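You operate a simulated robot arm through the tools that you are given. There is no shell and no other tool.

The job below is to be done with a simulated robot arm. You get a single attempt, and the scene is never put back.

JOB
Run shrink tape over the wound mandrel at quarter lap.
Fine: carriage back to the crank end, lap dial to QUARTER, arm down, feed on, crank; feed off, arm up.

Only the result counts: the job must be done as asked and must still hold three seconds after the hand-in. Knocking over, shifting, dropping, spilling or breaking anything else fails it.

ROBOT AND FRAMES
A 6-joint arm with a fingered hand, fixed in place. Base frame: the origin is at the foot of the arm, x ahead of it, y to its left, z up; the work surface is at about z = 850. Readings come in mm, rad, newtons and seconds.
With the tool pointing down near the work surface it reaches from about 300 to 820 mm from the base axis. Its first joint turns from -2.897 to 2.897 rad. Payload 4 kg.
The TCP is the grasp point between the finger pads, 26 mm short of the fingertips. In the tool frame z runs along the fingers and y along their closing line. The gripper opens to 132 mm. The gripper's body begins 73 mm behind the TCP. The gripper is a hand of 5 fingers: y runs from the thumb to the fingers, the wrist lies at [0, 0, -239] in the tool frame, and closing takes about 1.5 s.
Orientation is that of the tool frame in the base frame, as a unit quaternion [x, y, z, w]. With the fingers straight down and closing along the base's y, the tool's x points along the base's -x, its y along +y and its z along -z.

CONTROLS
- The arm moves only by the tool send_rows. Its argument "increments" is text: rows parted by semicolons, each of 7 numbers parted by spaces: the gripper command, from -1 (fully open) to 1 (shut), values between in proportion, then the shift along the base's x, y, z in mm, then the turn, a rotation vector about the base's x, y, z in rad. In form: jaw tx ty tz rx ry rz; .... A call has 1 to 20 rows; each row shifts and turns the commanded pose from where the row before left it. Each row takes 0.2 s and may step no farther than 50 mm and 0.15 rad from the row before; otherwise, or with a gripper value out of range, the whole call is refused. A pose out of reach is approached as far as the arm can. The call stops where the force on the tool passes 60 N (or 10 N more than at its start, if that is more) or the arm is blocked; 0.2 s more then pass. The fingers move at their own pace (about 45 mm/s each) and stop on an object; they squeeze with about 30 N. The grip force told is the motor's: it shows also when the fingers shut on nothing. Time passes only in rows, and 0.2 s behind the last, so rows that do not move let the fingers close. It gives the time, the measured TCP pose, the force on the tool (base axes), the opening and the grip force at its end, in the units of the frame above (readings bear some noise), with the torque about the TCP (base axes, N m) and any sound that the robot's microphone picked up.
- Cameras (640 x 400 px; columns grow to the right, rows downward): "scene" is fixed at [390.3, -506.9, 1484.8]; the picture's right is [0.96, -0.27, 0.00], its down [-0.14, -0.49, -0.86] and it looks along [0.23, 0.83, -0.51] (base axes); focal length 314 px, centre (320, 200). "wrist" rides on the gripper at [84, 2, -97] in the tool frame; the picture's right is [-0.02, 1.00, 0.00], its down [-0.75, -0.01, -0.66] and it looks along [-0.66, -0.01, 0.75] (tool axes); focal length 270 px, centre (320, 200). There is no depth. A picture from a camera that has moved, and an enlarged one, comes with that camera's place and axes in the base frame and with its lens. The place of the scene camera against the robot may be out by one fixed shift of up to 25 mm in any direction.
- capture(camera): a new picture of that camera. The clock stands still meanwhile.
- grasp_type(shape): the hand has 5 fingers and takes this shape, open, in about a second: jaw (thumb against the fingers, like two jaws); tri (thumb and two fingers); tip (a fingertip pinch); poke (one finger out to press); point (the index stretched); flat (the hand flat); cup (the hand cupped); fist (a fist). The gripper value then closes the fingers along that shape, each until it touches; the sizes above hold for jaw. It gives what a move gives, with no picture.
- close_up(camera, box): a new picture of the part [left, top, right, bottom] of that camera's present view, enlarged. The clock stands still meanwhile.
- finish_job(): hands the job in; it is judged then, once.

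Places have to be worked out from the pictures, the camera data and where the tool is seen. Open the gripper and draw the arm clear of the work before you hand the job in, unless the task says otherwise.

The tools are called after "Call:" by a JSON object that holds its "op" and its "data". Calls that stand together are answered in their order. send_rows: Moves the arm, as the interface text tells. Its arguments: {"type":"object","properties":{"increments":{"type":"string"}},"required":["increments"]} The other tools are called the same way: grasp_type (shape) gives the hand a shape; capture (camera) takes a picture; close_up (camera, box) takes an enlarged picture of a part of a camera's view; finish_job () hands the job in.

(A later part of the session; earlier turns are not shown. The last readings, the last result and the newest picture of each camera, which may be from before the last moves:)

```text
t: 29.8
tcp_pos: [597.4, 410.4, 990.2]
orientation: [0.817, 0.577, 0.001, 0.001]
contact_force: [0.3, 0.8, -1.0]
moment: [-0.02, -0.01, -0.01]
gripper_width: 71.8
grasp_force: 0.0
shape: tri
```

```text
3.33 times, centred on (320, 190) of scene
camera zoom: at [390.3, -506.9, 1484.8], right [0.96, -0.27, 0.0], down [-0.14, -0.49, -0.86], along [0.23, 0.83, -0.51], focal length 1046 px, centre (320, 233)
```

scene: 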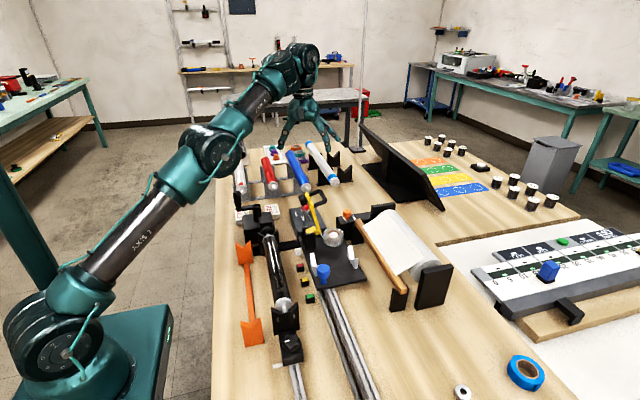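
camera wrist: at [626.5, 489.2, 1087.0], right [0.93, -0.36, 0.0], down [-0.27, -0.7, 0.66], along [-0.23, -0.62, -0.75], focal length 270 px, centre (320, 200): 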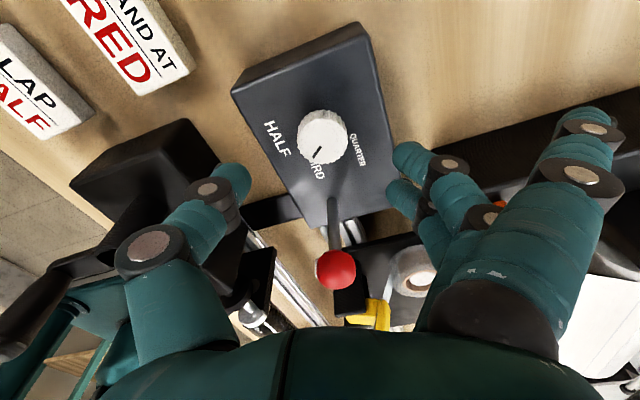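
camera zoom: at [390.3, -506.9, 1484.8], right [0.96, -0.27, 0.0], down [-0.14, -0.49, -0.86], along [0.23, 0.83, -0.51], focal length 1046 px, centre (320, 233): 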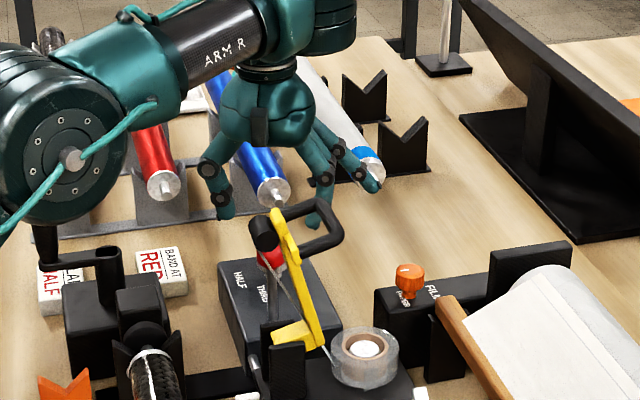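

From here the knob is at (598,406); I shift about 4 mm and descend to z≈931, then close on the knob.

Call:
{"op": "send_rows", "data": {"increments": "-0.1 1 -4.4 -20 0 0 0; -0.1 0 0 -20 0 0 0; -0.1 0 0 -12 0 0 0; -0.1 0 0 -7 0 0 0; -0.1 0 0 0 0 0 0"}}

Call:
{"op": "capture", "data": {"camera": "wrist"}}

```text
t: 31.0
tcp_pos: [609.5, 411.7, 936.6]
orientation: [0.817, 0.576, -0.001, 0.003]
contact_force: [0.4, 0.3, 0.3]
moment: [0.01, 0.01, 0.0]
gripper_width: 71.9
grasp_force: 0.2
shape: tri
out of reach, approached as far as the arm can: row 2, 3
```

```text
taken
camera wrist: at [637.9, 491.1, 1033.3], right [0.93, -0.35, 0.0], down [-0.27, -0.7, 0.66], along [-0.23, -0.62, -0.75], focal length 270 px, centre (320, 200)
```

wrist: 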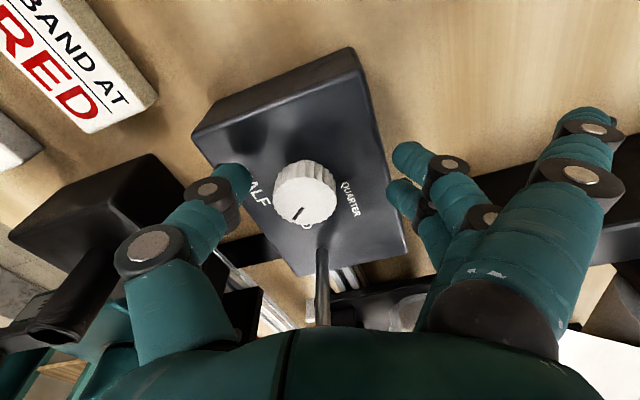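

The arm strayed to (609.5,411.7) because of a reach limit on the way, while the knob is at (598.6,407). I try a small correcting move and read the result.

Call:
{"op": "send_rows", "data": {"increments": "-0.1 -5 -2.5 0 0 0 0; -0.1 -5 -2 0 0 0 0; -0.1 0 0 0 0 0 0"}}

```text
t: 31.8
tcp_pos: [608.4, 410.3, 939.6]
orientation: [0.817, 0.576, 0.0, 0.001]
contact_force: [-0.6, 0.0, 0.3]
moment: [0.0, 0.0, 0.01]
gripper_width: 71.7
grasp_force: 0.0
shape: tri
out of reach, approached as far as the arm can: row 1, 2
```

A joint limit blocks this pose. I rise 50 mm, unwind the yaw by about 0.5 rad, and see whether the position can then be reached.

Call:
{"op": "send_rows", "data": {"increments": "-0.1 0 0 25 0 0 0; -0.1 0 0 25 0 0 0; -0.1 0 0 0 0 0 0.14; -0.1 0 0 0 0 0 0.14; -0.1 0 0 0 0 0 0.14; -0.1 0 0 0 0 0 0.14; -0.1 0 0 0 0 0 0"}}

```text
t: 33.4
tcp_pos: [609.6, 409.9, 988.9]
orientation: [0.626, 0.78, 0.002, 0.001]
contact_force: [-0.2, 0.7, -0.4]
moment: [-0.01, -0.01, -0.02]
gripper_width: 71.6
grasp_force: 0.0
shape: tri
```

Call:
{"op": "send_rows", "data": {"increments": "-0.1 -6 -2 0 0 0 0; -0.1 -5 -1 0 0 0 0; -0.1 0 0 0 0 0 0"}}

```text
t: 34.2
tcp_pos: [596.6, 407.6, 988.9]
orientation: [0.626, 0.78, 0.002, 0.001]
contact_force: [-0.2, -0.6, -0.4]
moment: [-0.03, -0.02, -0.01]
gripper_width: 71.7
grasp_force: 0.0
shape: tri
```

The position is reached at this yaw (-77°). I descend in small steps toward z≈932.

Call:
{"op": "send_rows", "data": {"increments": "-0.1 2 -0.6 -20 0 0 0; -0.1 0 0 -15 0 0 0; -0.1 0 0 -12 0 0 0; -0.1 0 0 -10 0 0 0; -0.1 0 0 0 0 0 0"}}

Call:
{"op": "capture", "data": {"camera": "wrist"}}

```text
t: 35.4
tcp_pos: [608.4, 413.5, 938.2]
orientation: [0.626, 0.78, 0.0, 0.001]
contact_force: [0.6, 0.8, 0.9]
moment: [0.01, 0.0, -0.01]
gripper_width: 71.6
grasp_force: 0.0
shape: tri
out of reach, approached as far as the arm can: row 2, 3, 4
```

```text
taken
camera wrist: at [590.6, 496.3, 1034.0], right [0.98, 0.2, 0.0], down [0.15, -0.74, 0.66], along [0.13, -0.65, -0.75], focal length 270 px, centre (320, 200)
```

wrist: 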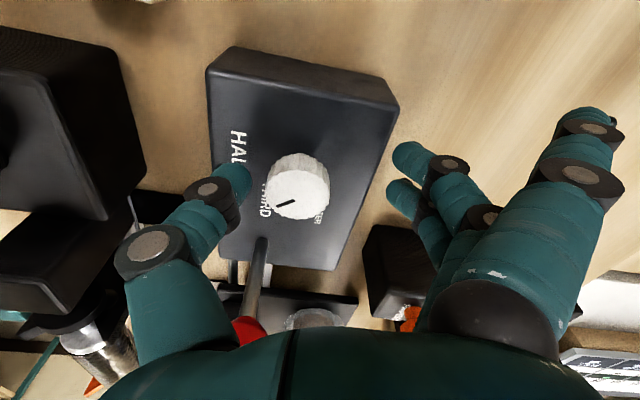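

The same limit appears again, and the arm is pushed outward as it goes down, though there is no contact. I look at the whole arm to see which joint is the cause.

Call:
{"op": "capture", "data": {"camera": "scene"}}

```text
taken
```

scene: 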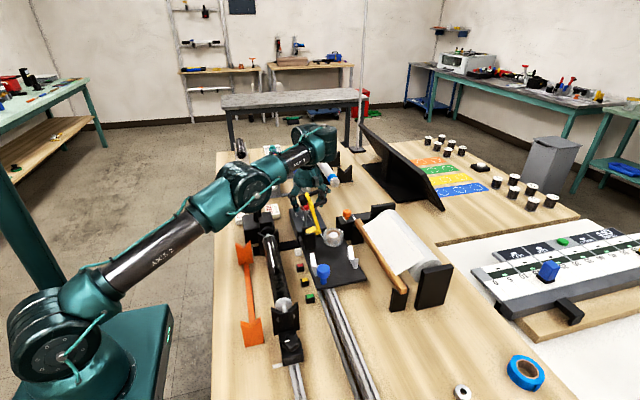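

The arm looks almost straight at the elbow, so it may have passed through a bad configuration when it hit the reach limit up high. I rise, retreat inward while unwinding the yaw, and look at the arm.

Call:
{"op": "send_rows", "data": {"increments": "-0.1 0 0 40 0 0 0; -0.1 0 0 40 0 0 0; -0.1 -20 -10 30 0 0 0.14; -0.1 -25 -15 0 0 0 0.14; -0.1 -25 -15 0 0 0 0.14; -0.1 -25 -15 0 0 0 0.14; -0.1 -25 -15 0 0 0 0.14; -0.1 -25 -15 0 0 0 0; -0.1 0 0 0 0 0 0"}}

Call:
{"op": "capture", "data": {"camera": "scene"}}

```text
t: 37.4
tcp_pos: [518.0, 367.5, 1102.2]
orientation: [0.321, 0.947, 0.0, -0.001]
contact_force: [-0.6, 0.6, 0.3]
moment: [0.02, 0.01, 0.02]
gripper_width: 71.8
grasp_force: 0.1
shape: tri
out of reach, approached as far as the arm can: row 5, 6, 7, 8
```

```text
taken
```

scene: 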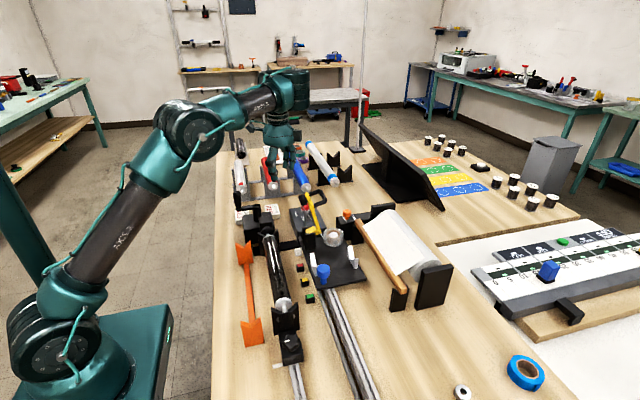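

The commanded pose should be about (463,328,1048) but the arm hangs at (518,367,1102), so some wrist limit is still active at this yaw. I unwind the remaining yaw to zero while moving up, and recheck.

Call:
{"op": "send_rows", "data": {"increments": "-0.1 0 0 10 0 0 0.14; -0.1 0 0 10 0 0 0.14; -0.1 0 0 10 0 0 0.14; -0.1 0 0 10 0 0 0.14; -0.1 0 0 10 0 0 0.09; -0.1 0 0 0 0 0 0"}}

Call:
{"op": "capture", "data": {"camera": "scene"}}

```text
t: 38.8
tcp_pos: [517.4, 368.8, 1152.2]
orientation: [0.001, 1.0, 0.002, 0.0]
contact_force: [-0.7, 0.8, 0.3]
moment: [-0.04, 0.0, 0.01]
gripper_width: 71.7
grasp_force: 0.1
shape: tri
```

```text
taken
```

scene: 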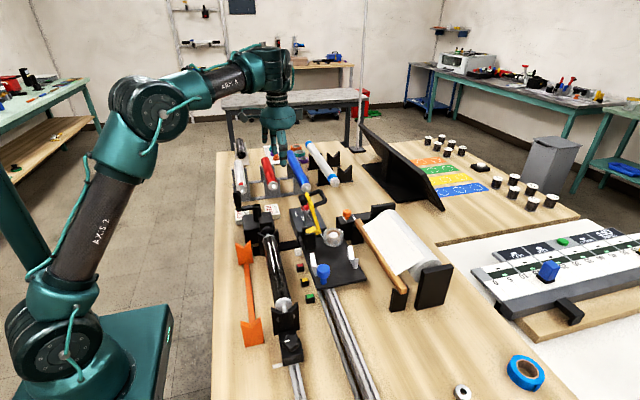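

The commanded pose is reset to the measured one whenever a limit is met. At zero yaw I test descending here.

Call:
{"op": "send_rows", "data": {"increments": "-0.1 0 0 -25 0 0 0; -0.1 0 0 -25 0 0 0; -0.1 0 0 -25 0 0 0; -0.1 0 0 0 0 0 0"}}

```text
t: 39.8
tcp_pos: [526.6, 374.1, 1086.8]
orientation: [0.001, 1.0, 0.001, -0.003]
contact_force: [0.3, 0.2, -0.3]
moment: [0.0, 0.02, 0.03]
gripper_width: 71.9
grasp_force: 0.1
shape: tri
out of reach, approached as far as the arm can: row 3
```

The blocked poses lie on one arc about the shoulder, as if the elbow will not bend further, although it did earlier. I zoom in on the arm to see whether the wrist or forearm has flipped.

Call:
{"op": "close_up", "data": {"camera": "scene", "box": [0, 20, 330, 226]}}

```text
1.94 times, centred on (165, 123) of scene
camera zoom: at [390.3, -506.9, 1484.8], right [0.96, -0.27, 0.0], down [-0.14, -0.49, -0.86], along [0.23, 0.83, -0.51], focal length 608 px, centre (621, 349)
```

zoom: 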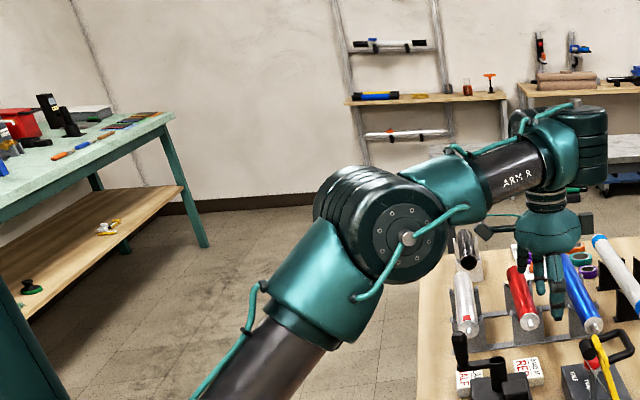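

To find out which joint is limiting, I test a small tilt of the tool with the TCP held and the fingertips going outward.

Call:
{"op": "send_rows", "data": {"increments": "-0.1 0 0 0 0.058 -0.0815 0; -0.1 0 0 0 0.058 -0.0815 0; -0.1 0 0 0 0 0 0"}}

```text
t: 40.6
tcp_pos: [567.8, 404.0, 1128.4]
orientation: [0.001, 0.995, 0.058, 0.079]
contact_force: [0.3, 0.8, 0.3]
moment: [0.0, -0.03, 0.03]
gripper_width: 71.8
grasp_force: 0.1
shape: tri
out of reach, approached as far as the arm can: row 1, 2
```

The tilt test shows that the wrist pitch is what binds, and the wrist cap now faces away from the camera, so the wrist has flipped to its other branch when I yawed to -110°. I go back up, remove the tilt, and yaw the other way to make it flip back, well above everything.

Call:
{"op": "send_rows", "data": {"increments": "-0.1 0 0 30 -0.058 0.0815 0; -0.1 -10 -8 20 -0.058 0.0815 0; -0.1 -10 -8 10 0 0 0; -0.1 0 0 0 0 0 0.14; -0.1 0 0 0 0 0 0.14; -0.1 0 0 0 0 0 0.14; -0.1 0 0 0 0 0 0.14; -0.1 0 0 0 0 0 0.14; -0.1 0 0 0 0 0 0"}}

Call:
{"op": "close_up", "data": {"camera": "scene", "box": [100, 0, 420, 200]}}

```text
t: 42.6
tcp_pos: [549.7, 391.8, 1184.2]
orientation: [-0.342, 0.94, 0.002, 0.0]
contact_force: [-0.2, 0.3, 0.0]
moment: [-0.02, 0.0, -0.02]
gripper_width: 71.8
grasp_force: 0.1
shape: tri
out of reach, approached as far as the arm can: row 1
```

```text
2.00 times, centred on (260, 100) of scene
camera zoom: at [390.3, -506.9, 1484.8], right [0.96, -0.27, 0.0], down [-0.14, -0.49, -0.86], along [0.23, 0.83, -0.51], focal length 627 px, centre (440, 400)
```

zoom: 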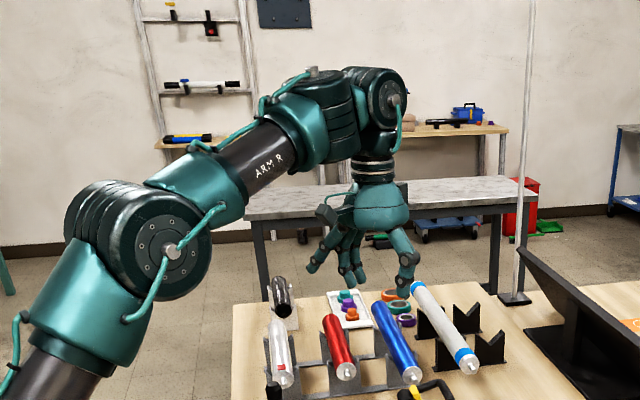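

The wrist housing has changed with the yaw. I test whether the arm can come inward and down at this yaw.

Call:
{"op": "send_rows", "data": {"increments": "-0.1 -25 -17 -10 0 0 0; -0.1 -25 -17 -20 0 0 0; -0.1 -25 -17 -20 0 0 0; -0.1 0 0 0 0 0 0"}}

Call:
{"op": "capture", "data": {"camera": "scene"}}

```text
t: 43.6
tcp_pos: [485.1, 346.1, 1136.2]
orientation: [-0.343, 0.939, 0.002, -0.002]
contact_force: [-0.6, -0.1, -0.2]
moment: [0.02, -0.04, 0.02]
gripper_width: 71.9
grasp_force: 0.1
shape: tri
out of reach, approached as far as the arm can: row 2
```

```text
taken
```

scene: 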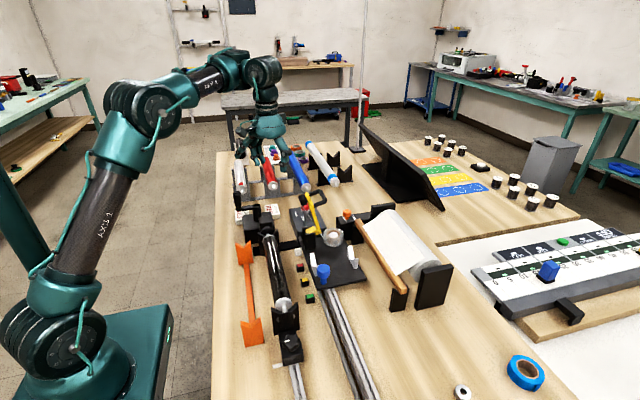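

Row 3 went through, so the arm may be recovering. I push further inward and down.

Call:
{"op": "send_rows", "data": {"increments": "-0.1 -20 -14 -20 0 0 0; -0.1 -20 -14 -20 0 0 0; -0.1 -20 -14 -10 0 0 0; -0.1 0 0 0 0 0 0"}}

Call:
{"op": "close_up", "data": {"camera": "scene", "box": [60, 0, 380, 200]}}

```text
t: 44.6
tcp_pos: [495.9, 311.3, 1145.5]
orientation: [-0.344, 0.939, 0.003, -0.003]
contact_force: [0.4, -0.4, -0.5]
moment: [-0.01, 0.01, 0.02]
gripper_width: 72.0
grasp_force: 0.0
shape: tri
out of reach, approached as far as the arm can: row 1, 2, 3
```

```text
2.00 times, centred on (220, 100) of scene
camera zoom: at [390.3, -506.9, 1484.8], right [0.96, -0.27, 0.0], down [-0.14, -0.49, -0.86], along [0.23, 0.83, -0.51], focal length 627 px, centre (520, 400)
```

zoom: 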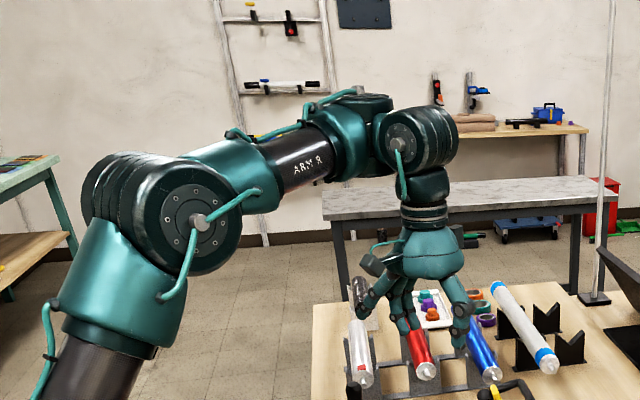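

The wrist appears to be near a singular posture (forearm level, two wrist axes parallel), so it can stray onto the wrong branch there. I go out to where the forearm clearly slopes up, with the yaw near the arm's own azimuth, and look at the wrist.

Call:
{"op": "send_rows", "data": {"increments": "-0.1 15 10 25 0 0 0; -0.1 20 14 25 0 0 0; -0.1 20 14 10 0 0 0; -0.1 10 7 0 0 0 -0.1; -0.1 0 0 0 0 0 -0.1; -0.1 0 0 0 0 0 -0.1; -0.1 0 0 0 0 0 0"}}

Call:
{"op": "close_up", "data": {"camera": "scene", "box": [60, 0, 380, 200]}}

```text
t: 46.2
tcp_pos: [560.5, 355.9, 1207.3]
orientation: [-0.197, 0.98, 0.002, 0.0]
contact_force: [-0.7, 0.0, 0.2]
moment: [0.0, 0.01, 0.01]
gripper_width: 72.0
grasp_force: 0.0
shape: tri
```

```text
2.00 times, centred on (220, 100) of scene
camera zoom: at [390.3, -506.9, 1484.8], right [0.96, -0.27, 0.0], down [-0.14, -0.49, -0.86], along [0.23, 0.83, -0.51], focal length 627 px, centre (520, 400)
```

zoom: 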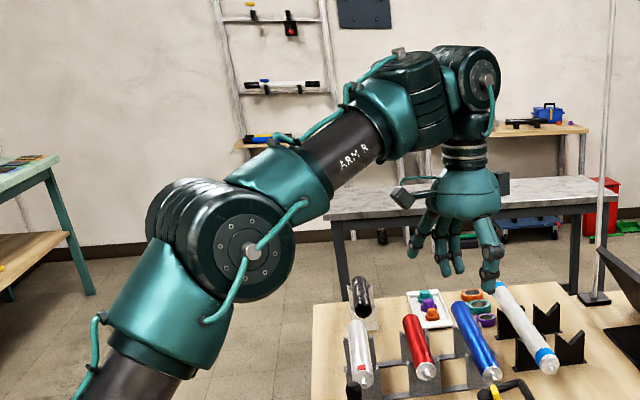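

The wrist cap now faces the same way as the elbow cap, the good branch. I cross the level-forearm zone with larger steps at constant yaw.

Call:
{"op": "send_rows", "data": {"increments": "-0.1 -35 -22 -20 0 0 0; -0.1 -35 -22 -20 0 0 0; -0.1 -35 -22 -20 0 0 0; -0.1 -35 -22 -20 0 0 0; -0.1 0 0 0 0 0 0"}}

Call:
{"op": "close_up", "data": {"camera": "scene", "box": [60, 0, 380, 200]}}

```text
t: 47.4
tcp_pos: [470.3, 297.6, 1166.6]
orientation: [-0.196, 0.981, 0.0, -0.002]
contact_force: [-0.5, -0.1, 0.0]
moment: [0.01, 0.0, -0.02]
gripper_width: 71.8
grasp_force: 0.1
shape: tri
out of reach, approached as far as the arm can: row 2, 3, 4
```

```text
2.00 times, centred on (220, 100) of scene
camera zoom: at [390.3, -506.9, 1484.8], right [0.96, -0.27, 0.0], down [-0.14, -0.49, -0.86], along [0.23, 0.83, -0.51], focal length 627 px, centre (520, 400)
```

zoom: 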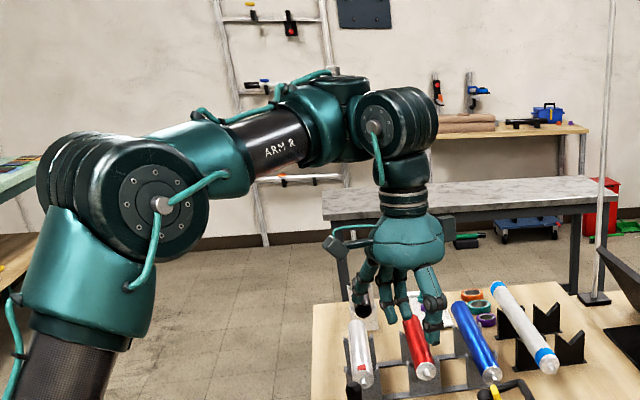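

The wrist gets stuck with its middle axis turned about 95° away where the forearm is level. I steer it back by tilting the tool sideways about that axis, then precessing the tilt round to fingertips-outward.

Call:
{"op": "send_rows", "data": {"increments": "-0.1 0 0 0 -0.107 -0.0545 0; -0.1 0 0 0 -0.107 -0.0545 0; -0.1 0 0 0 0 0 0"}}

Call:
{"op": "close_up", "data": {"camera": "scene", "box": [60, 0, 380, 200]}}

```text
t: 48.2
tcp_pos: [456.7, 301.4, 1156.7]
orientation: [-0.197, 0.977, -0.077, 0.025]
contact_force: [-0.3, 0.1, 0.4]
moment: [-0.03, -0.03, 0.0]
gripper_width: 72.3
grasp_force: 0.2
shape: tri
out of reach, approached as far as the arm can: row 1, 2
```

```text
2.00 times, centred on (220, 100) of scene
camera zoom: at [390.3, -506.9, 1484.8], right [0.96, -0.27, 0.0], down [-0.14, -0.49, -0.86], along [0.23, 0.83, -0.51], focal length 627 px, centre (520, 400)
```

zoom: 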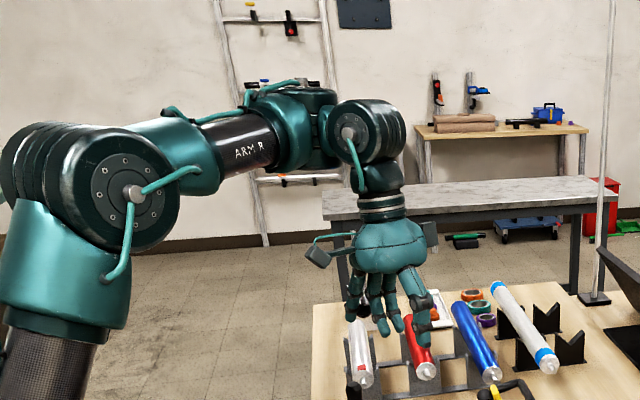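

The tilt was partly taken and the cap has begun to turn back. I continue by precessing the tilt toward outward.

Call:
{"op": "send_rows", "data": {"increments": "-0.1 0 0 0 0.0471 -0.0636 0; -0.1 0 0 0 0.0653 -0.0449 0; -0.1 0 0 0 0.0763 -0.0212 0; -0.1 0 0 0 0 0 0"}}

Call:
{"op": "close_up", "data": {"camera": "scene", "box": [60, 0, 380, 200]}}

```text
t: 49.2
tcp_pos: [462.4, 296.1, 1159.1]
orientation: [-0.185, 0.977, 0.004, 0.106]
contact_force: [-0.6, 0.6, 0.3]
moment: [0.03, -0.02, 0.01]
gripper_width: 71.8
grasp_force: 0.0
shape: tri
out of reach, approached as far as the arm can: row 1
```

```text
2.00 times, centred on (220, 100) of scene
camera zoom: at [390.3, -506.9, 1484.8], right [0.96, -0.27, 0.0], down [-0.14, -0.49, -0.86], along [0.23, 0.83, -0.51], focal length 627 px, centre (520, 400)
```

zoom: 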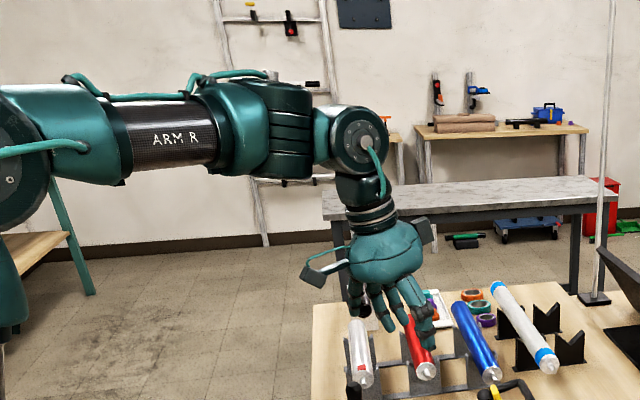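

The wrist is back on the good branch, with its cap facing the camera as it did at the start. I move inward and down where the forearm slopes down, and remove the tilt gradually.

Call:
{"op": "send_rows", "data": {"increments": "-0.1 -20 -15 -15 0 0 0; -0.1 -20 -15 -15 0 0 0; -0.1 -20 -15 -15 -0.012 0.052 0; -0.1 0 0 0 -0.012 0.052 0; -0.1 0 0 0 -0.012 0.052 0; -0.1 0 0 0 -0.011 0.051 0; -0.1 0 0 0 0 0 0"}}

Call:
{"op": "close_up", "data": {"camera": "scene", "box": [60, 0, 380, 200]}}

```text
t: 50.8
tcp_pos: [399.8, 250.9, 1114.2]
orientation: [-0.188, 0.982, 0.0, -0.001]
contact_force: [0.1, 0.5, -1.2]
moment: [-0.01, 0.0, -0.01]
gripper_width: 71.9
grasp_force: 0.1
shape: tri
```

```text
2.00 times, centred on (220, 100) of scene
camera zoom: at [390.3, -506.9, 1484.8], right [0.96, -0.27, 0.0], down [-0.14, -0.49, -0.86], along [0.23, 0.83, -0.51], focal length 627 px, centre (520, 400)
```

zoom: 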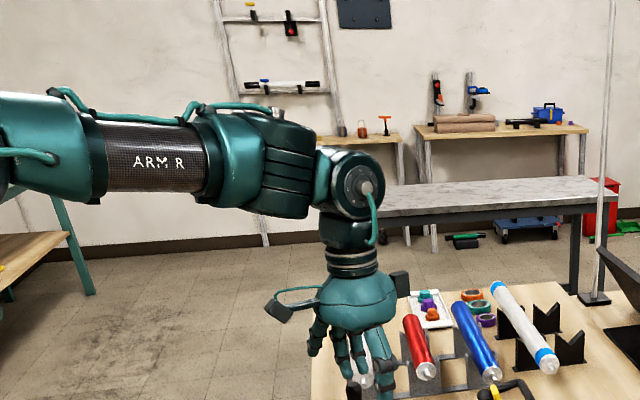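

The wrist has recovered. To avoid the singular zone I will do yaw changes close in and low, then approach the dial with the fingertips tilted outward; first I yaw to about -100° here.

Call:
{"op": "send_rows", "data": {"increments": "-0.1 0 -25 -27 0 0 0; -0.1 0 -25 -27 0 0 0; -0.1 0 0 0 0 0 -0.14; -0.1 0 0 0 0 0 -0.14; -0.1 0 0 0 0 0 -0.14; -0.1 0 0 0 0 0 -0.14; -0.1 0 0 0 0 0 -0.14; -0.1 0 0 0 0 0 -0.14; -0.1 0 0 0 0 0 -0.14; -0.1 0 0 0 0 0 -0.14; -0.1 0 0 0 0 0 -0.14; -0.1 0 0 0 0 0 -0.14; -0.1 0 0 0 0 0 -0.14; -0.1 0 0 0 0 0 -0.14; -0.1 0 0 0 0 0 -0.14; -0.1 0 0 0 0 0 -0.14; -0.1 0 0 0 0 0 -0.14; -0.1 0 0 0 0 0 0"}}

Call:
{"op": "capture", "data": {"camera": "scene"}}

```text
t: 54.6
tcp_pos: [401.7, 201.1, 1059.1]
orientation: [0.759, 0.651, 0.0, 0.0]
contact_force: [0.6, 0.8, 0.5]
moment: [0.0, -0.03, 0.02]
gripper_width: 72.0
grasp_force: 0.0
shape: tri
```

```text
taken
```

scene: 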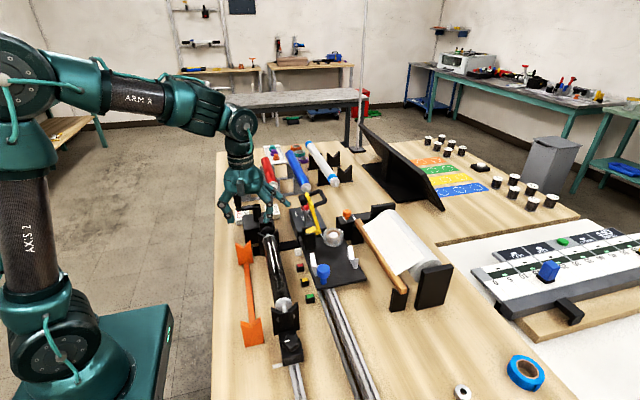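

Yaw -99° is reached with the wrist still good. I tilt the fingertips outward by 0.25 rad and travel to above the dial.

Call:
{"op": "send_rows", "data": {"increments": "-0.1 0 0 0 0.07 -0.104 0; -0.1 0 0 0 0.07 -0.104 0; -0.1 28 29.3 -2 0 0 0; -0.1 28 29.3 -2 0 0 0; -0.1 28 29.3 -2 0 0 0; -0.1 28 29.3 -2 0 0 0; -0.1 28 29.3 -2 0 0 0; -0.1 28 29.3 -2 0 0 0; -0.1 28 29 -2 0 0 0; -0.1 0 0 0 0 0 0"}}

Call:
{"op": "capture", "data": {"camera": "wrist"}}

Call:
{"op": "capture", "data": {"camera": "scene"}}

```text
t: 55.6
tcp_pos: [453.6, 256.2, 1058.9]
orientation: [0.764, 0.634, 0.116, 0.016]
contact_force: [-26.1, -20.0, 14.4]
moment: [-0.57, -1.69, -3.25]
gripper_width: 72.4
grasp_force: 0.1
shape: tri
stopped in row 5: the force on the tool passed its limit at 93 N (the readings are from after the stop); the commanded pose is now the measured one
```

```text
taken
camera wrist: at [449.3, 326.8, 1166.9], right [0.96, -0.21, 0.17], down [-0.27, -0.81, 0.52], along [0.02, -0.55, -0.84], focal length 270 px, centre (320, 200)
```

wrist: 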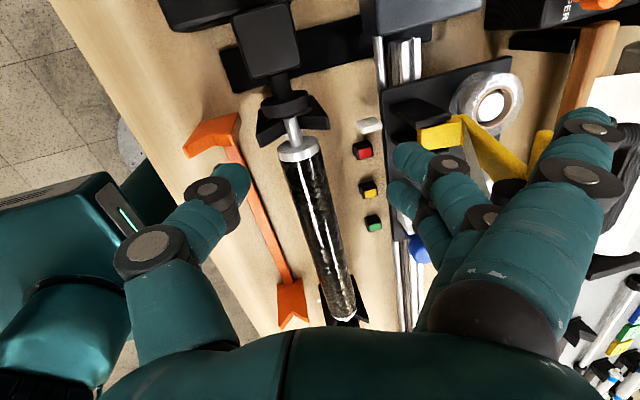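

```text
taken
```

scene: 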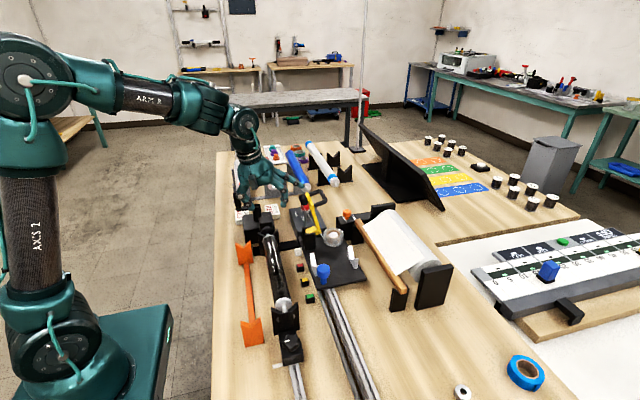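

The hand struck something at 93 N: one of the outstretched fingers met the raised tape arm. I back off along the path and inspect it.

Call:
{"op": "send_rows", "data": {"increments": "-0.1 -20 -20 8 0 0 0; -0.1 -20 -20 10 0 0 0; -0.1 -20 -10 20 0 0 0; -0.1 0 0 0 0 0 0"}}

Call:
{"op": "close_up", "data": {"camera": "scene", "box": [230, 170, 390, 290]}}

Call:
{"op": "capture", "data": {"camera": "wrist"}}

```text
t: 56.6
tcp_pos: [395.3, 207.7, 1097.2]
orientation: [0.761, 0.638, 0.116, 0.017]
contact_force: [-0.1, -0.1, 0.0]
moment: [0.0, 0.0, -0.01]
gripper_width: 72.1
grasp_force: 0.0
shape: tri
```

```text
3.33 times, centred on (310, 230) of scene
camera zoom: at [390.3, -506.9, 1484.8], right [0.96, -0.27, 0.0], down [-0.14, -0.49, -0.86], along [0.23, 0.83, -0.51], focal length 1046 px, centre (353, 100)
```

zoom: 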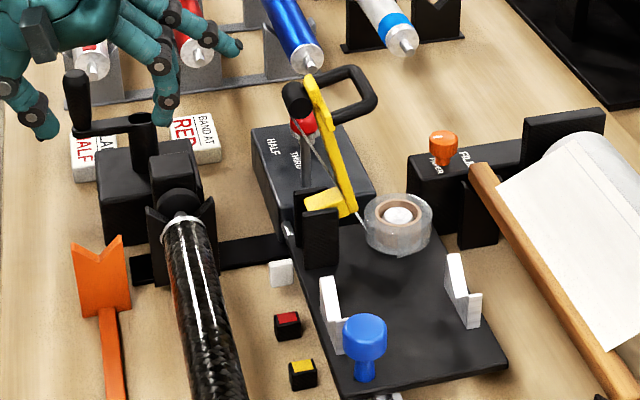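

```text
taken
camera wrist: at [389.7, 277.8, 1204.5], right [0.96, -0.21, 0.17], down [-0.27, -0.81, 0.52], along [0.03, -0.55, -0.84], focal length 270 px, centre (320, 200)
```

wrist: 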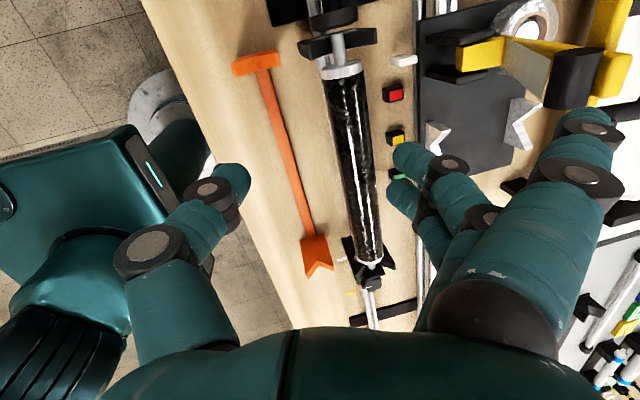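

Nothing has shifted: the arm, carriage flag and lever look the same as before. The raised arm's roller is really at about (551,221,1064), so I route around it: first along +y, then out to the dial from the +y side.

Call:
{"op": "send_rows", "data": {"increments": "-0.1 2 45 5 0 0 0; -0.1 3 48 0 0 0 0; -0.1 5 48 0 0 0 0; -0.1 5 48 0 0 0 0; -0.1 10 25 0 0 0 0; -0.1 0 0 0 0 0 0"}}

Call:
{"op": "send_rows", "data": {"increments": "-0.1 35 0 -5 0 0 0; -0.1 35 0 -8 0 0 0; -0.1 35 0 -8 0 0 0; -0.1 35 -3 -8 0 0 0; -0.1 35 -5 -8 0 0 0; -0.1 0 0 0 0 0 0"}}

Call:
{"op": "capture", "data": {"camera": "wrist"}}

Call:
{"op": "capture", "data": {"camera": "scene"}}

```text
t: 58.0
tcp_pos: [420.3, 423.8, 1103.5]
orientation: [0.762, 0.637, 0.116, 0.016]
contact_force: [0.3, 0.2, -0.1]
moment: [0.02, 0.03, 0.01]
gripper_width: 72.2
grasp_force: 0.2
shape: tri
```

```text
t: 59.4
tcp_pos: [592.5, 416.5, 1066.8]
orientation: [0.762, 0.637, 0.116, 0.016]
contact_force: [0.4, 0.1, -0.5]
moment: [-0.01, 0.02, -0.03]
gripper_width: 72.2
grasp_force: 0.1
shape: tri
```

```text
taken
camera wrist: at [588.5, 486.7, 1175.0], right [0.96, -0.21, 0.17], down [-0.27, -0.81, 0.52], along [0.03, -0.55, -0.84], focal length 270 px, centre (320, 200)
```

wrist: 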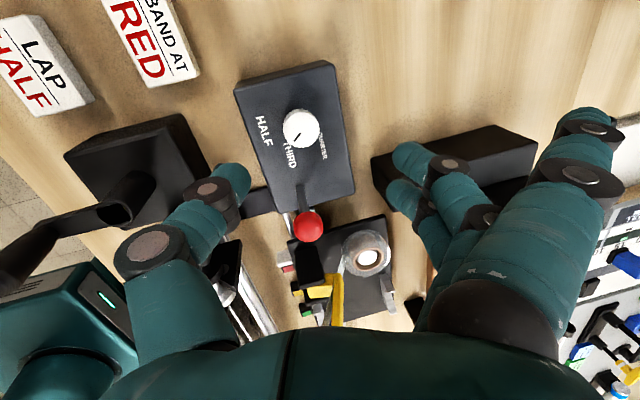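

```text
taken
```

scene: 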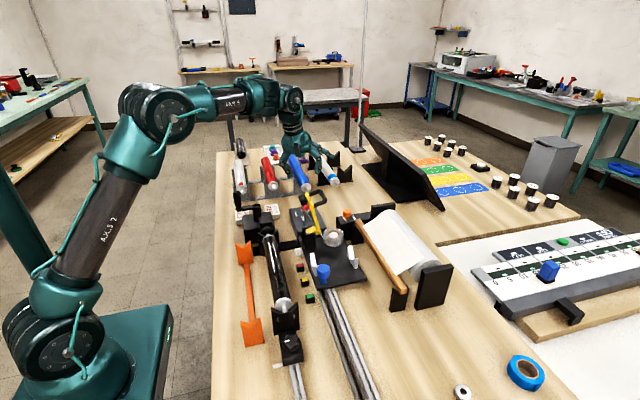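

No limit was met and the dial is below. I align over the knob and descend to z≈950, still tilted.

Call:
{"op": "send_rows", "data": {"increments": "-0.1 6 -10 -20 0 0 0; -0.1 0 0 -35 0 0 0; -0.1 0 0 -35 0 0 0; -0.1 0 0 -25 0 0 0; -0.1 0 0 0 0 0 0"}}

Call:
{"op": "capture", "data": {"camera": "wrist"}}

```text
t: 60.6
tcp_pos: [598.9, 406.3, 947.9]
orientation: [0.762, 0.637, 0.116, 0.016]
contact_force: [0.2, 0.4, -0.8]
moment: [0.01, 0.01, -0.02]
gripper_width: 72.1
grasp_force: 0.2
shape: tri
```

```text
taken
camera wrist: at [594.4, 477.2, 1056.0], right [0.96, -0.21, 0.17], down [-0.27, -0.81, 0.52], along [0.03, -0.55, -0.84], focal length 270 px, centre (320, 200)
```

wrist: 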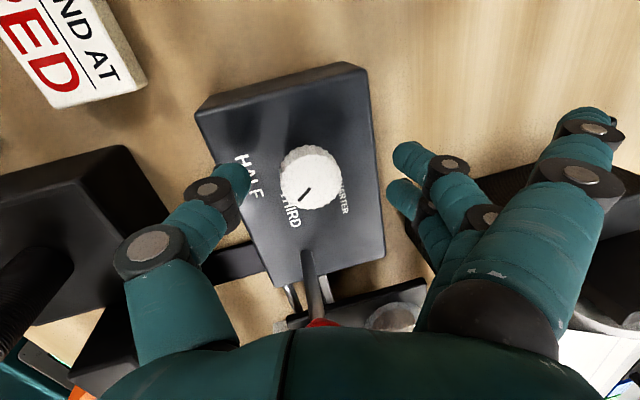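

The knob lies squarely between thumb and fingers. I lower to z≈934 and close.

Call:
{"op": "send_rows", "data": {"increments": "-0.1 -2 -1.5 -7 0 0 0; -0.1 0 0 -6 0 0 0; 0.3 0 0 0 0 0 0; 0.6 0 0 0 0 0 0; 1 0 0 0 0 0 0; 1 0 0 0 0 0 0; 1 0 0 0 0 0 0; 1 0 0 0 0 0 0"}}

Call:
{"op": "capture", "data": {"camera": "wrist"}}

```text
t: 62.4
tcp_pos: [598.7, 403.6, 936.3]
orientation: [0.762, 0.637, 0.116, 0.016]
contact_force: [2.1, 1.9, -3.8]
moment: [-0.01, 0.07, 0.01]
gripper_width: 23.9
grasp_force: 30.0
shape: tri
```

```text
taken
camera wrist: at [593.2, 474.4, 1043.7], right [0.96, -0.21, 0.17], down [-0.27, -0.81, 0.52], along [0.03, -0.55, -0.84], focal length 270 px, centre (320, 200)
```

wrist: 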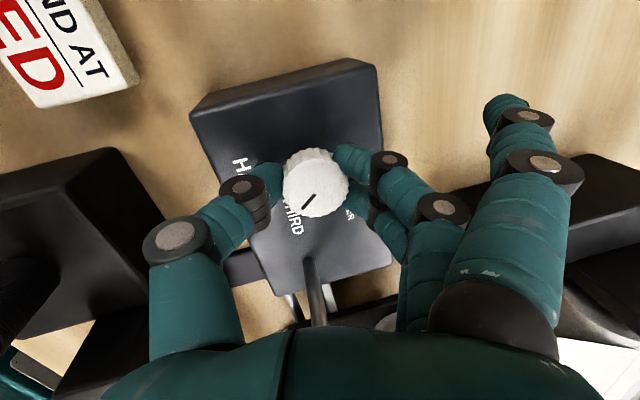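

The knob is gripped. I rotate anticlockwise by about 0.72 rad.

Call:
{"op": "send_rows", "data": {"increments": "1 0 0 0 0 0 0.12; 1 0 0 0 0 0 0.12; 1 0 0 0 0 0 0.12; 1 0 0 0 0 0 0.12; 1 0 0 0 0 0 0.12; 1 0 0 0 0 0 0.12; 1 0 0 0 0 0 0"}}

Call:
{"op": "capture", "data": {"camera": "wrist"}}

```text
t: 64.0
tcp_pos: [597.7, 404.3, 936.6]
orientation: [0.487, 0.866, 0.114, -0.027]
contact_force: [1.9, 8.8, -11.6]
moment: [0.09, -0.1, 0.0]
gripper_width: 22.7
grasp_force: 29.6
shape: tri
```

```text
taken
camera wrist: at [548.0, 454.0, 1044.3], right [0.86, 0.48, 0.17], down [0.34, -0.79, 0.52], along [0.38, -0.39, -0.84], focal length 270 px, centre (320, 200)
```

wrist: 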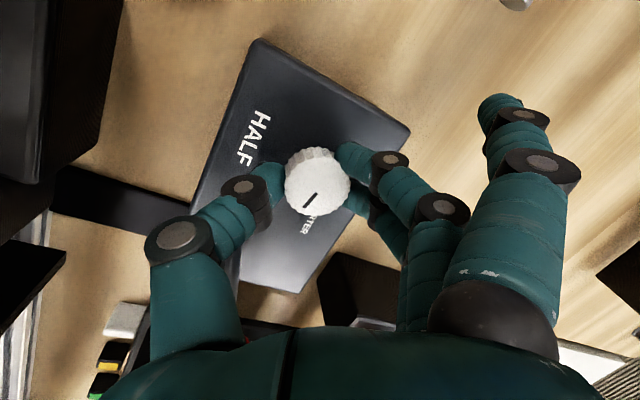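

The knob turns with the hand. I zoom to measure the pointer against the QUARTER label.

Call:
{"op": "close_up", "data": {"camera": "wrist", "box": [270, 130, 366, 240]}}

```text
3.64 times, centred on (318, 185) of wrist
camera zoom: at [548.0, 454.0, 1044.3], right [0.86, 0.48, 0.17], down [0.34, -0.79, 0.52], along [0.38, -0.39, -0.84], focal length 983 px, centre (327, 254)
```

zoom: 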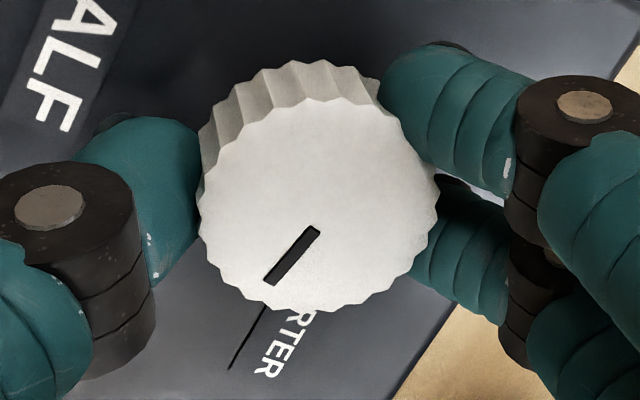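

The pointer is at about 83°, and QUARTER is at about 120°. To keep the thumb off the lever I release, lift, turn back 0.72 rad and regrip.

Call:
{"op": "send_rows", "data": {"increments": "-0.1 0 0 0 0 0 0; -0.1 0 0 0 0 0 0; -0.1 0 0 0 0 0 0; -0.1 0 0 0 0 0 0; -0.1 0 0 25 0 0 0; -0.1 0 0 25 0 0 0; -0.1 0 0 0 0 0 -0.12; -0.1 0 0 0 0 0 -0.12; -0.1 0 0 0 0 0 -0.12; -0.1 0 0 0 0 0 -0.12; -0.1 0 0 0 0 0 -0.12; -0.1 0 0 0 0 0 -0.12; -0.1 0 0 0 0 0 0"}}

Call:
{"op": "close_up", "data": {"camera": "wrist", "box": [250, 80, 390, 220]}}

```text
t: 66.8
tcp_pos: [599.4, 403.8, 988.1]
orientation: [0.761, 0.638, 0.116, 0.016]
contact_force: [0.9, 0.9, -0.7]
moment: [0.0, -0.03, 0.03]
gripper_width: 71.8
grasp_force: 0.1
shape: tri
```

```text
2.86 times, centred on (320, 150) of wrist
camera zoom: at [594.3, 474.2, 1094.8], right [0.96, -0.21, 0.17], down [-0.27, -0.81, 0.52], along [0.03, -0.55, -0.84], focal length 772 px, centre (320, 343)
```

zoom: 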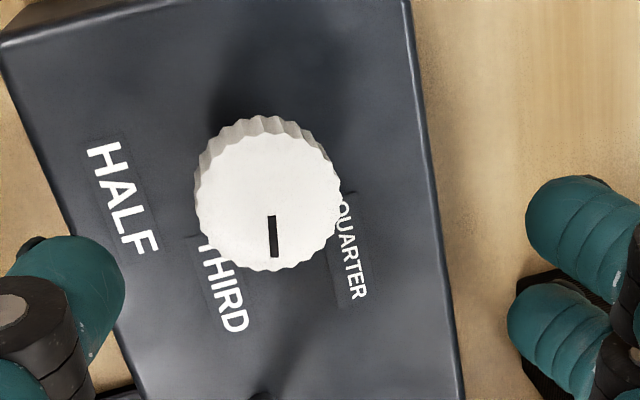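

The pointer now sits between THIRD and QUARTER, at about 78°. I descend, regrip and turn another 0.74 rad.

Call:
{"op": "send_rows", "data": {"increments": "-0.1 -1 1 -26 0 0 0; -0.1 0 0 -26 0 0 0; 0.3 0 0 0 0 0 0; 0.6 0 0 0 0 0 0; 1 0 0 0 0 0 0; 1 0 0 0 0 0 0; 1 0 0 0 0 0 0; 1 0 0 0 0 0 0; 1 0 0 0 0 0 0.12; 1 0 0 0 0 0 0.12; 1 0 0 0 0 0 0.12; 1 0 0 0 0 0 0.12; 1 0 0 0 0 0 0.12; 1 0 0 0 0 0 0.12; 1 0 0 0 0 0 0.02; 1 0 0 0 0 0 0"}}

Call:
{"op": "close_up", "data": {"camera": "wrist", "box": [250, 120, 390, 260]}}

```text
t: 70.2
tcp_pos: [598.1, 405.2, 934.4]
orientation: [0.479, 0.87, 0.115, -0.027]
contact_force: [-9.6, -2.6, 7.0]
moment: [-0.11, 0.35, -0.32]
gripper_width: 24.0
grasp_force: 29.9
shape: tri
```

```text
2.86 times, centred on (320, 190) of wrist
camera zoom: at [546.2, 454.1, 1042.5], right [0.85, 0.5, 0.17], down [0.35, -0.78, 0.52], along [0.39, -0.38, -0.84], focal length 772 px, centre (320, 229)
```

zoom: 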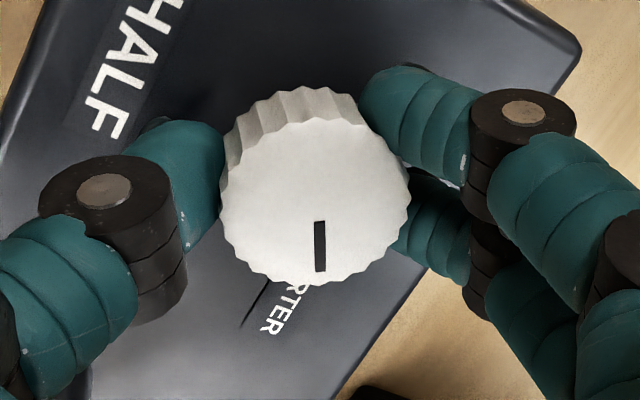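

The pointer is now at about 121°, in line with QUARTER. I release, lift clear and verify.

Call:
{"op": "send_rows", "data": {"increments": "-0.1 0 0 0 0 0 0; -0.1 0 0 0 0 0 0; -0.1 0 0 0 0 0 0; -0.1 0 0 0 0 0 0; -0.1 0 0 25 0 0 0; -0.1 0 0 30 0 0 0; -0.1 0 0 0 0 0 -0.12; -0.1 0 0 0 0 0 -0.12; -0.1 0 0 0 0 0 -0.12; -0.1 0 0 0 0 0 -0.12; -0.1 0 0 0 0 0 -0.12; -0.1 0 0 0 0 0 -0.14; -0.1 0 0 0 0 0 0"}}

Call:
{"op": "close_up", "data": {"camera": "wrist", "box": [250, 80, 390, 220]}}

Call:
{"op": "capture", "data": {"camera": "wrist"}}

```text
t: 73.0
tcp_pos: [599.0, 403.7, 990.1]
orientation: [0.762, 0.637, 0.116, 0.017]
contact_force: [0.3, 0.3, 0.8]
moment: [-0.02, 0.02, 0.01]
gripper_width: 71.6
grasp_force: 0.1
shape: tri
```

```text
2.86 times, centred on (320, 150) of wrist
camera zoom: at [592.9, 474.7, 1097.6], right [0.96, -0.21, 0.17], down [-0.27, -0.81, 0.52], along [0.03, -0.55, -0.84], focal length 772 px, centre (320, 343)
```

zoom: 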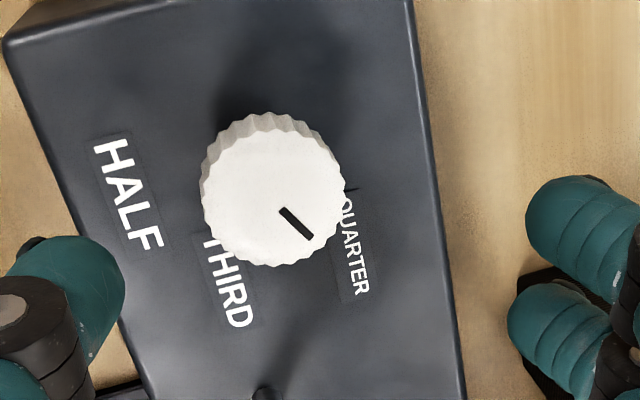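

```text
taken
camera wrist: at [592.9, 474.7, 1097.6], right [0.96, -0.21, 0.17], down [-0.27, -0.81, 0.52], along [0.03, -0.55, -0.84], focal length 270 px, centre (320, 200)
```

wrist: 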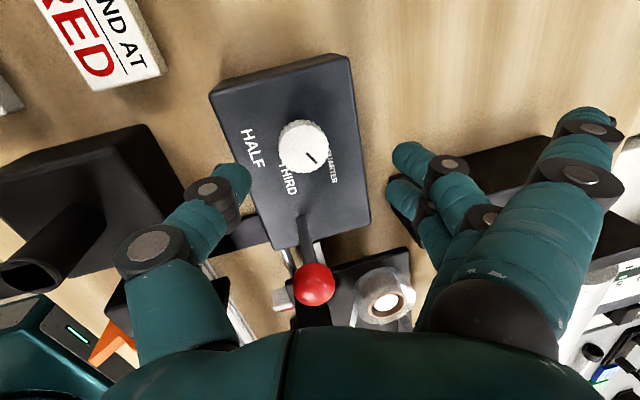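

The dial pointer now points at QUARTER. From the scene and wrist views the arm's D-handle bar lies along y at about (610,221,1066), so I retreat from the dial, go round, and come in high over the handle with yaw about -90°.

Call:
{"op": "send_rows", "data": {"increments": "-0.1 -5 8 40 0 0 0; -0.1 -10 5 40 0 0 0; -0.1 -35 4 8 0 0 0; -0.1 -40 0 8 0 0 0; -0.1 -40 0 8 0 0 0; -0.1 -40 -10 8 0 0 0; -0.1 0 -45 0 -0.07 -0.021 0.075; -0.1 0 -45 0 -0.07 -0.022 0.075; -0.1 0 -48 10 0 0 0; -0.1 10 -45 15 0 0 0; -0.1 20 -8 15 0 0 0; -0.1 0 0 0 0 0 0"}}

Call:
{"op": "capture", "data": {"camera": "wrist"}}

Call:
{"op": "capture", "data": {"camera": "scene"}}

```text
t: 75.6
tcp_pos: [457.9, 219.0, 1140.5]
orientation: [0.706, 0.699, 0.088, 0.075]
contact_force: [-0.5, -0.9, 0.4]
moment: [-0.02, 0.04, 0.04]
gripper_width: 71.8
grasp_force: 0.0
shape: tri
```

```text
taken
camera wrist: at [436.5, 301.9, 1238.0], right [0.97, -0.03, 0.23], down [-0.17, -0.76, 0.62], along [0.15, -0.64, -0.75], focal length 270 px, centre (320, 200)
```

wrist: 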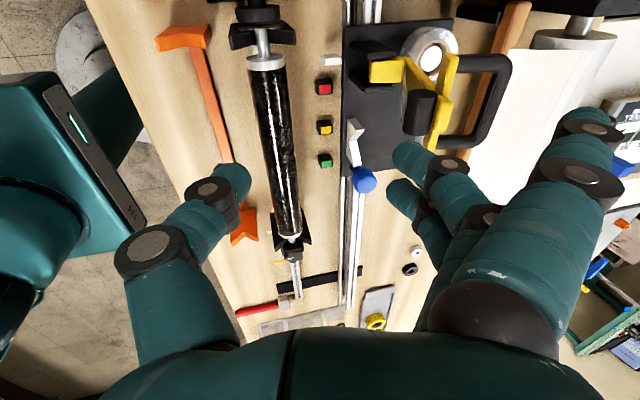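

```text
taken
```

scene: 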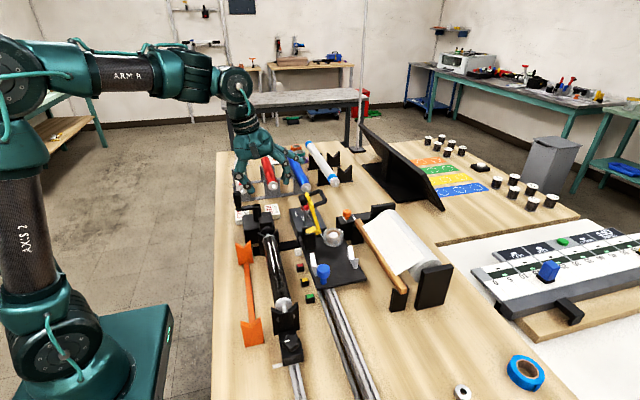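

A clear view: the D-bar runs from y≈181 to 253 at x≈614, z≈1066, with the arm's yellow head at x≈562. I narrow the opening and move above the bar.

Call:
{"op": "send_rows", "data": {"increments": "0.3 25 0 0 0 0 0; 0.3 26 0 0 0 0 0; 0.3 26 0 0 0 0 0; 0.3 26 0 0 0 0 0; 0.3 26 0 0 0 0 0; 0.3 25 0 0 0 0 0; 0.3 0 0 0 0 0 0"}}

Call:
{"op": "capture", "data": {"camera": "wrist"}}

Call:
{"op": "close_up", "data": {"camera": "scene", "box": [230, 130, 390, 250]}}

```text
t: 77.2
tcp_pos: [614.2, 220.5, 1140.0]
orientation: [0.707, 0.698, 0.089, 0.075]
contact_force: [-0.1, -0.2, 0.0]
moment: [0.03, 0.01, -0.02]
gripper_width: 46.5
grasp_force: 0.1
shape: tri
```

```text
taken
camera wrist: at [592.6, 304.0, 1237.7], right [0.97, -0.03, 0.23], down [-0.17, -0.76, 0.62], along [0.15, -0.64, -0.75], focal length 270 px, centre (320, 200)
```

wrist: 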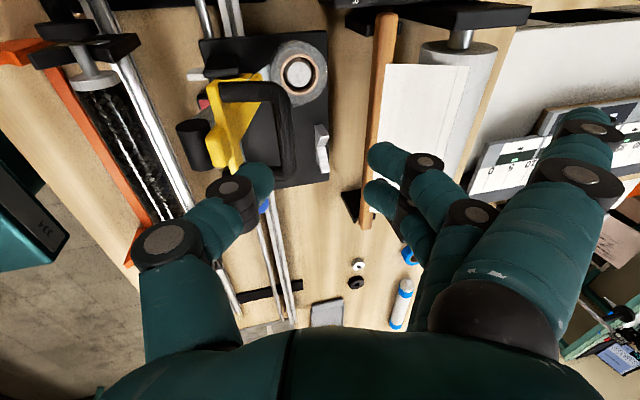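

```text
3.33 times, centred on (310, 190) of scene
camera zoom: at [390.3, -506.9, 1484.8], right [0.96, -0.27, 0.0], down [-0.14, -0.49, -0.86], along [0.23, 0.83, -0.51], focal length 1046 px, centre (353, 233)
```

zoom: 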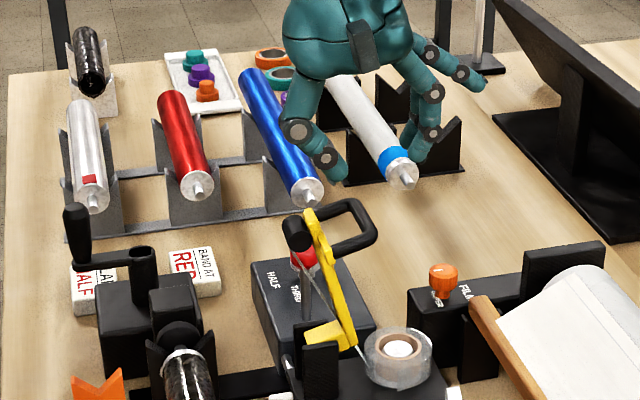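

Combining both views puts the bar at about (604.5,218,1075). I shift 9 mm inward, narrow slightly and descend with the thumb going inside the loop.

Call:
{"op": "send_rows", "data": {"increments": "0.38 -9 -3 -10 0 0 0; 0.38 0 0 -20 0 0 0; 0.38 0 0 -10 0 0 0; 0.38 0 0 0 0 0 0"}}

Call:
{"op": "capture", "data": {"camera": "wrist"}}

Call:
{"op": "close_up", "data": {"camera": "scene", "box": [270, 150, 370, 225]}}

```text
t: 78.2
tcp_pos: [603.8, 217.0, 1103.2]
orientation: [0.706, 0.699, 0.089, 0.073]
contact_force: [0.7, 0.3, -0.1]
moment: [0.03, 0.01, 0.03]
gripper_width: 40.8
grasp_force: 0.1
shape: tri
```

```text
taken
camera wrist: at [582.1, 299.6, 1199.2], right [0.97, -0.03, 0.23], down [-0.17, -0.76, 0.62], along [0.15, -0.64, -0.75], focal length 270 px, centre (320, 200)
```

wrist: 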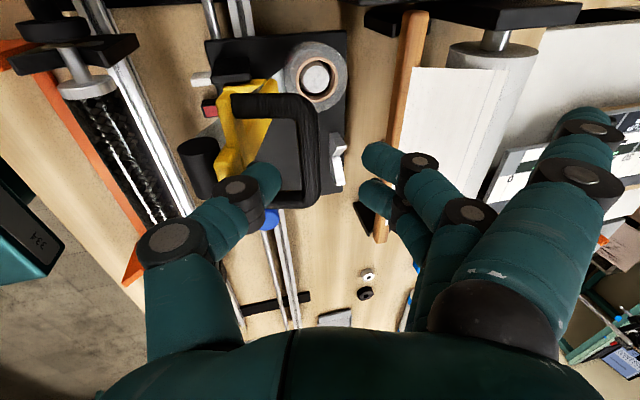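

```text
5.33 times, centred on (320, 188) of scene
camera zoom: at [390.3, -506.9, 1484.8], right [0.96, -0.27, 0.0], down [-0.14, -0.49, -0.86], along [0.23, 0.83, -0.51], focal length 1673 px, centre (320, 267)
```

zoom: 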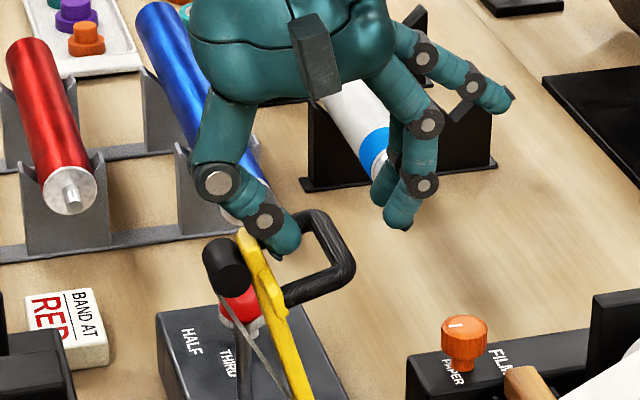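

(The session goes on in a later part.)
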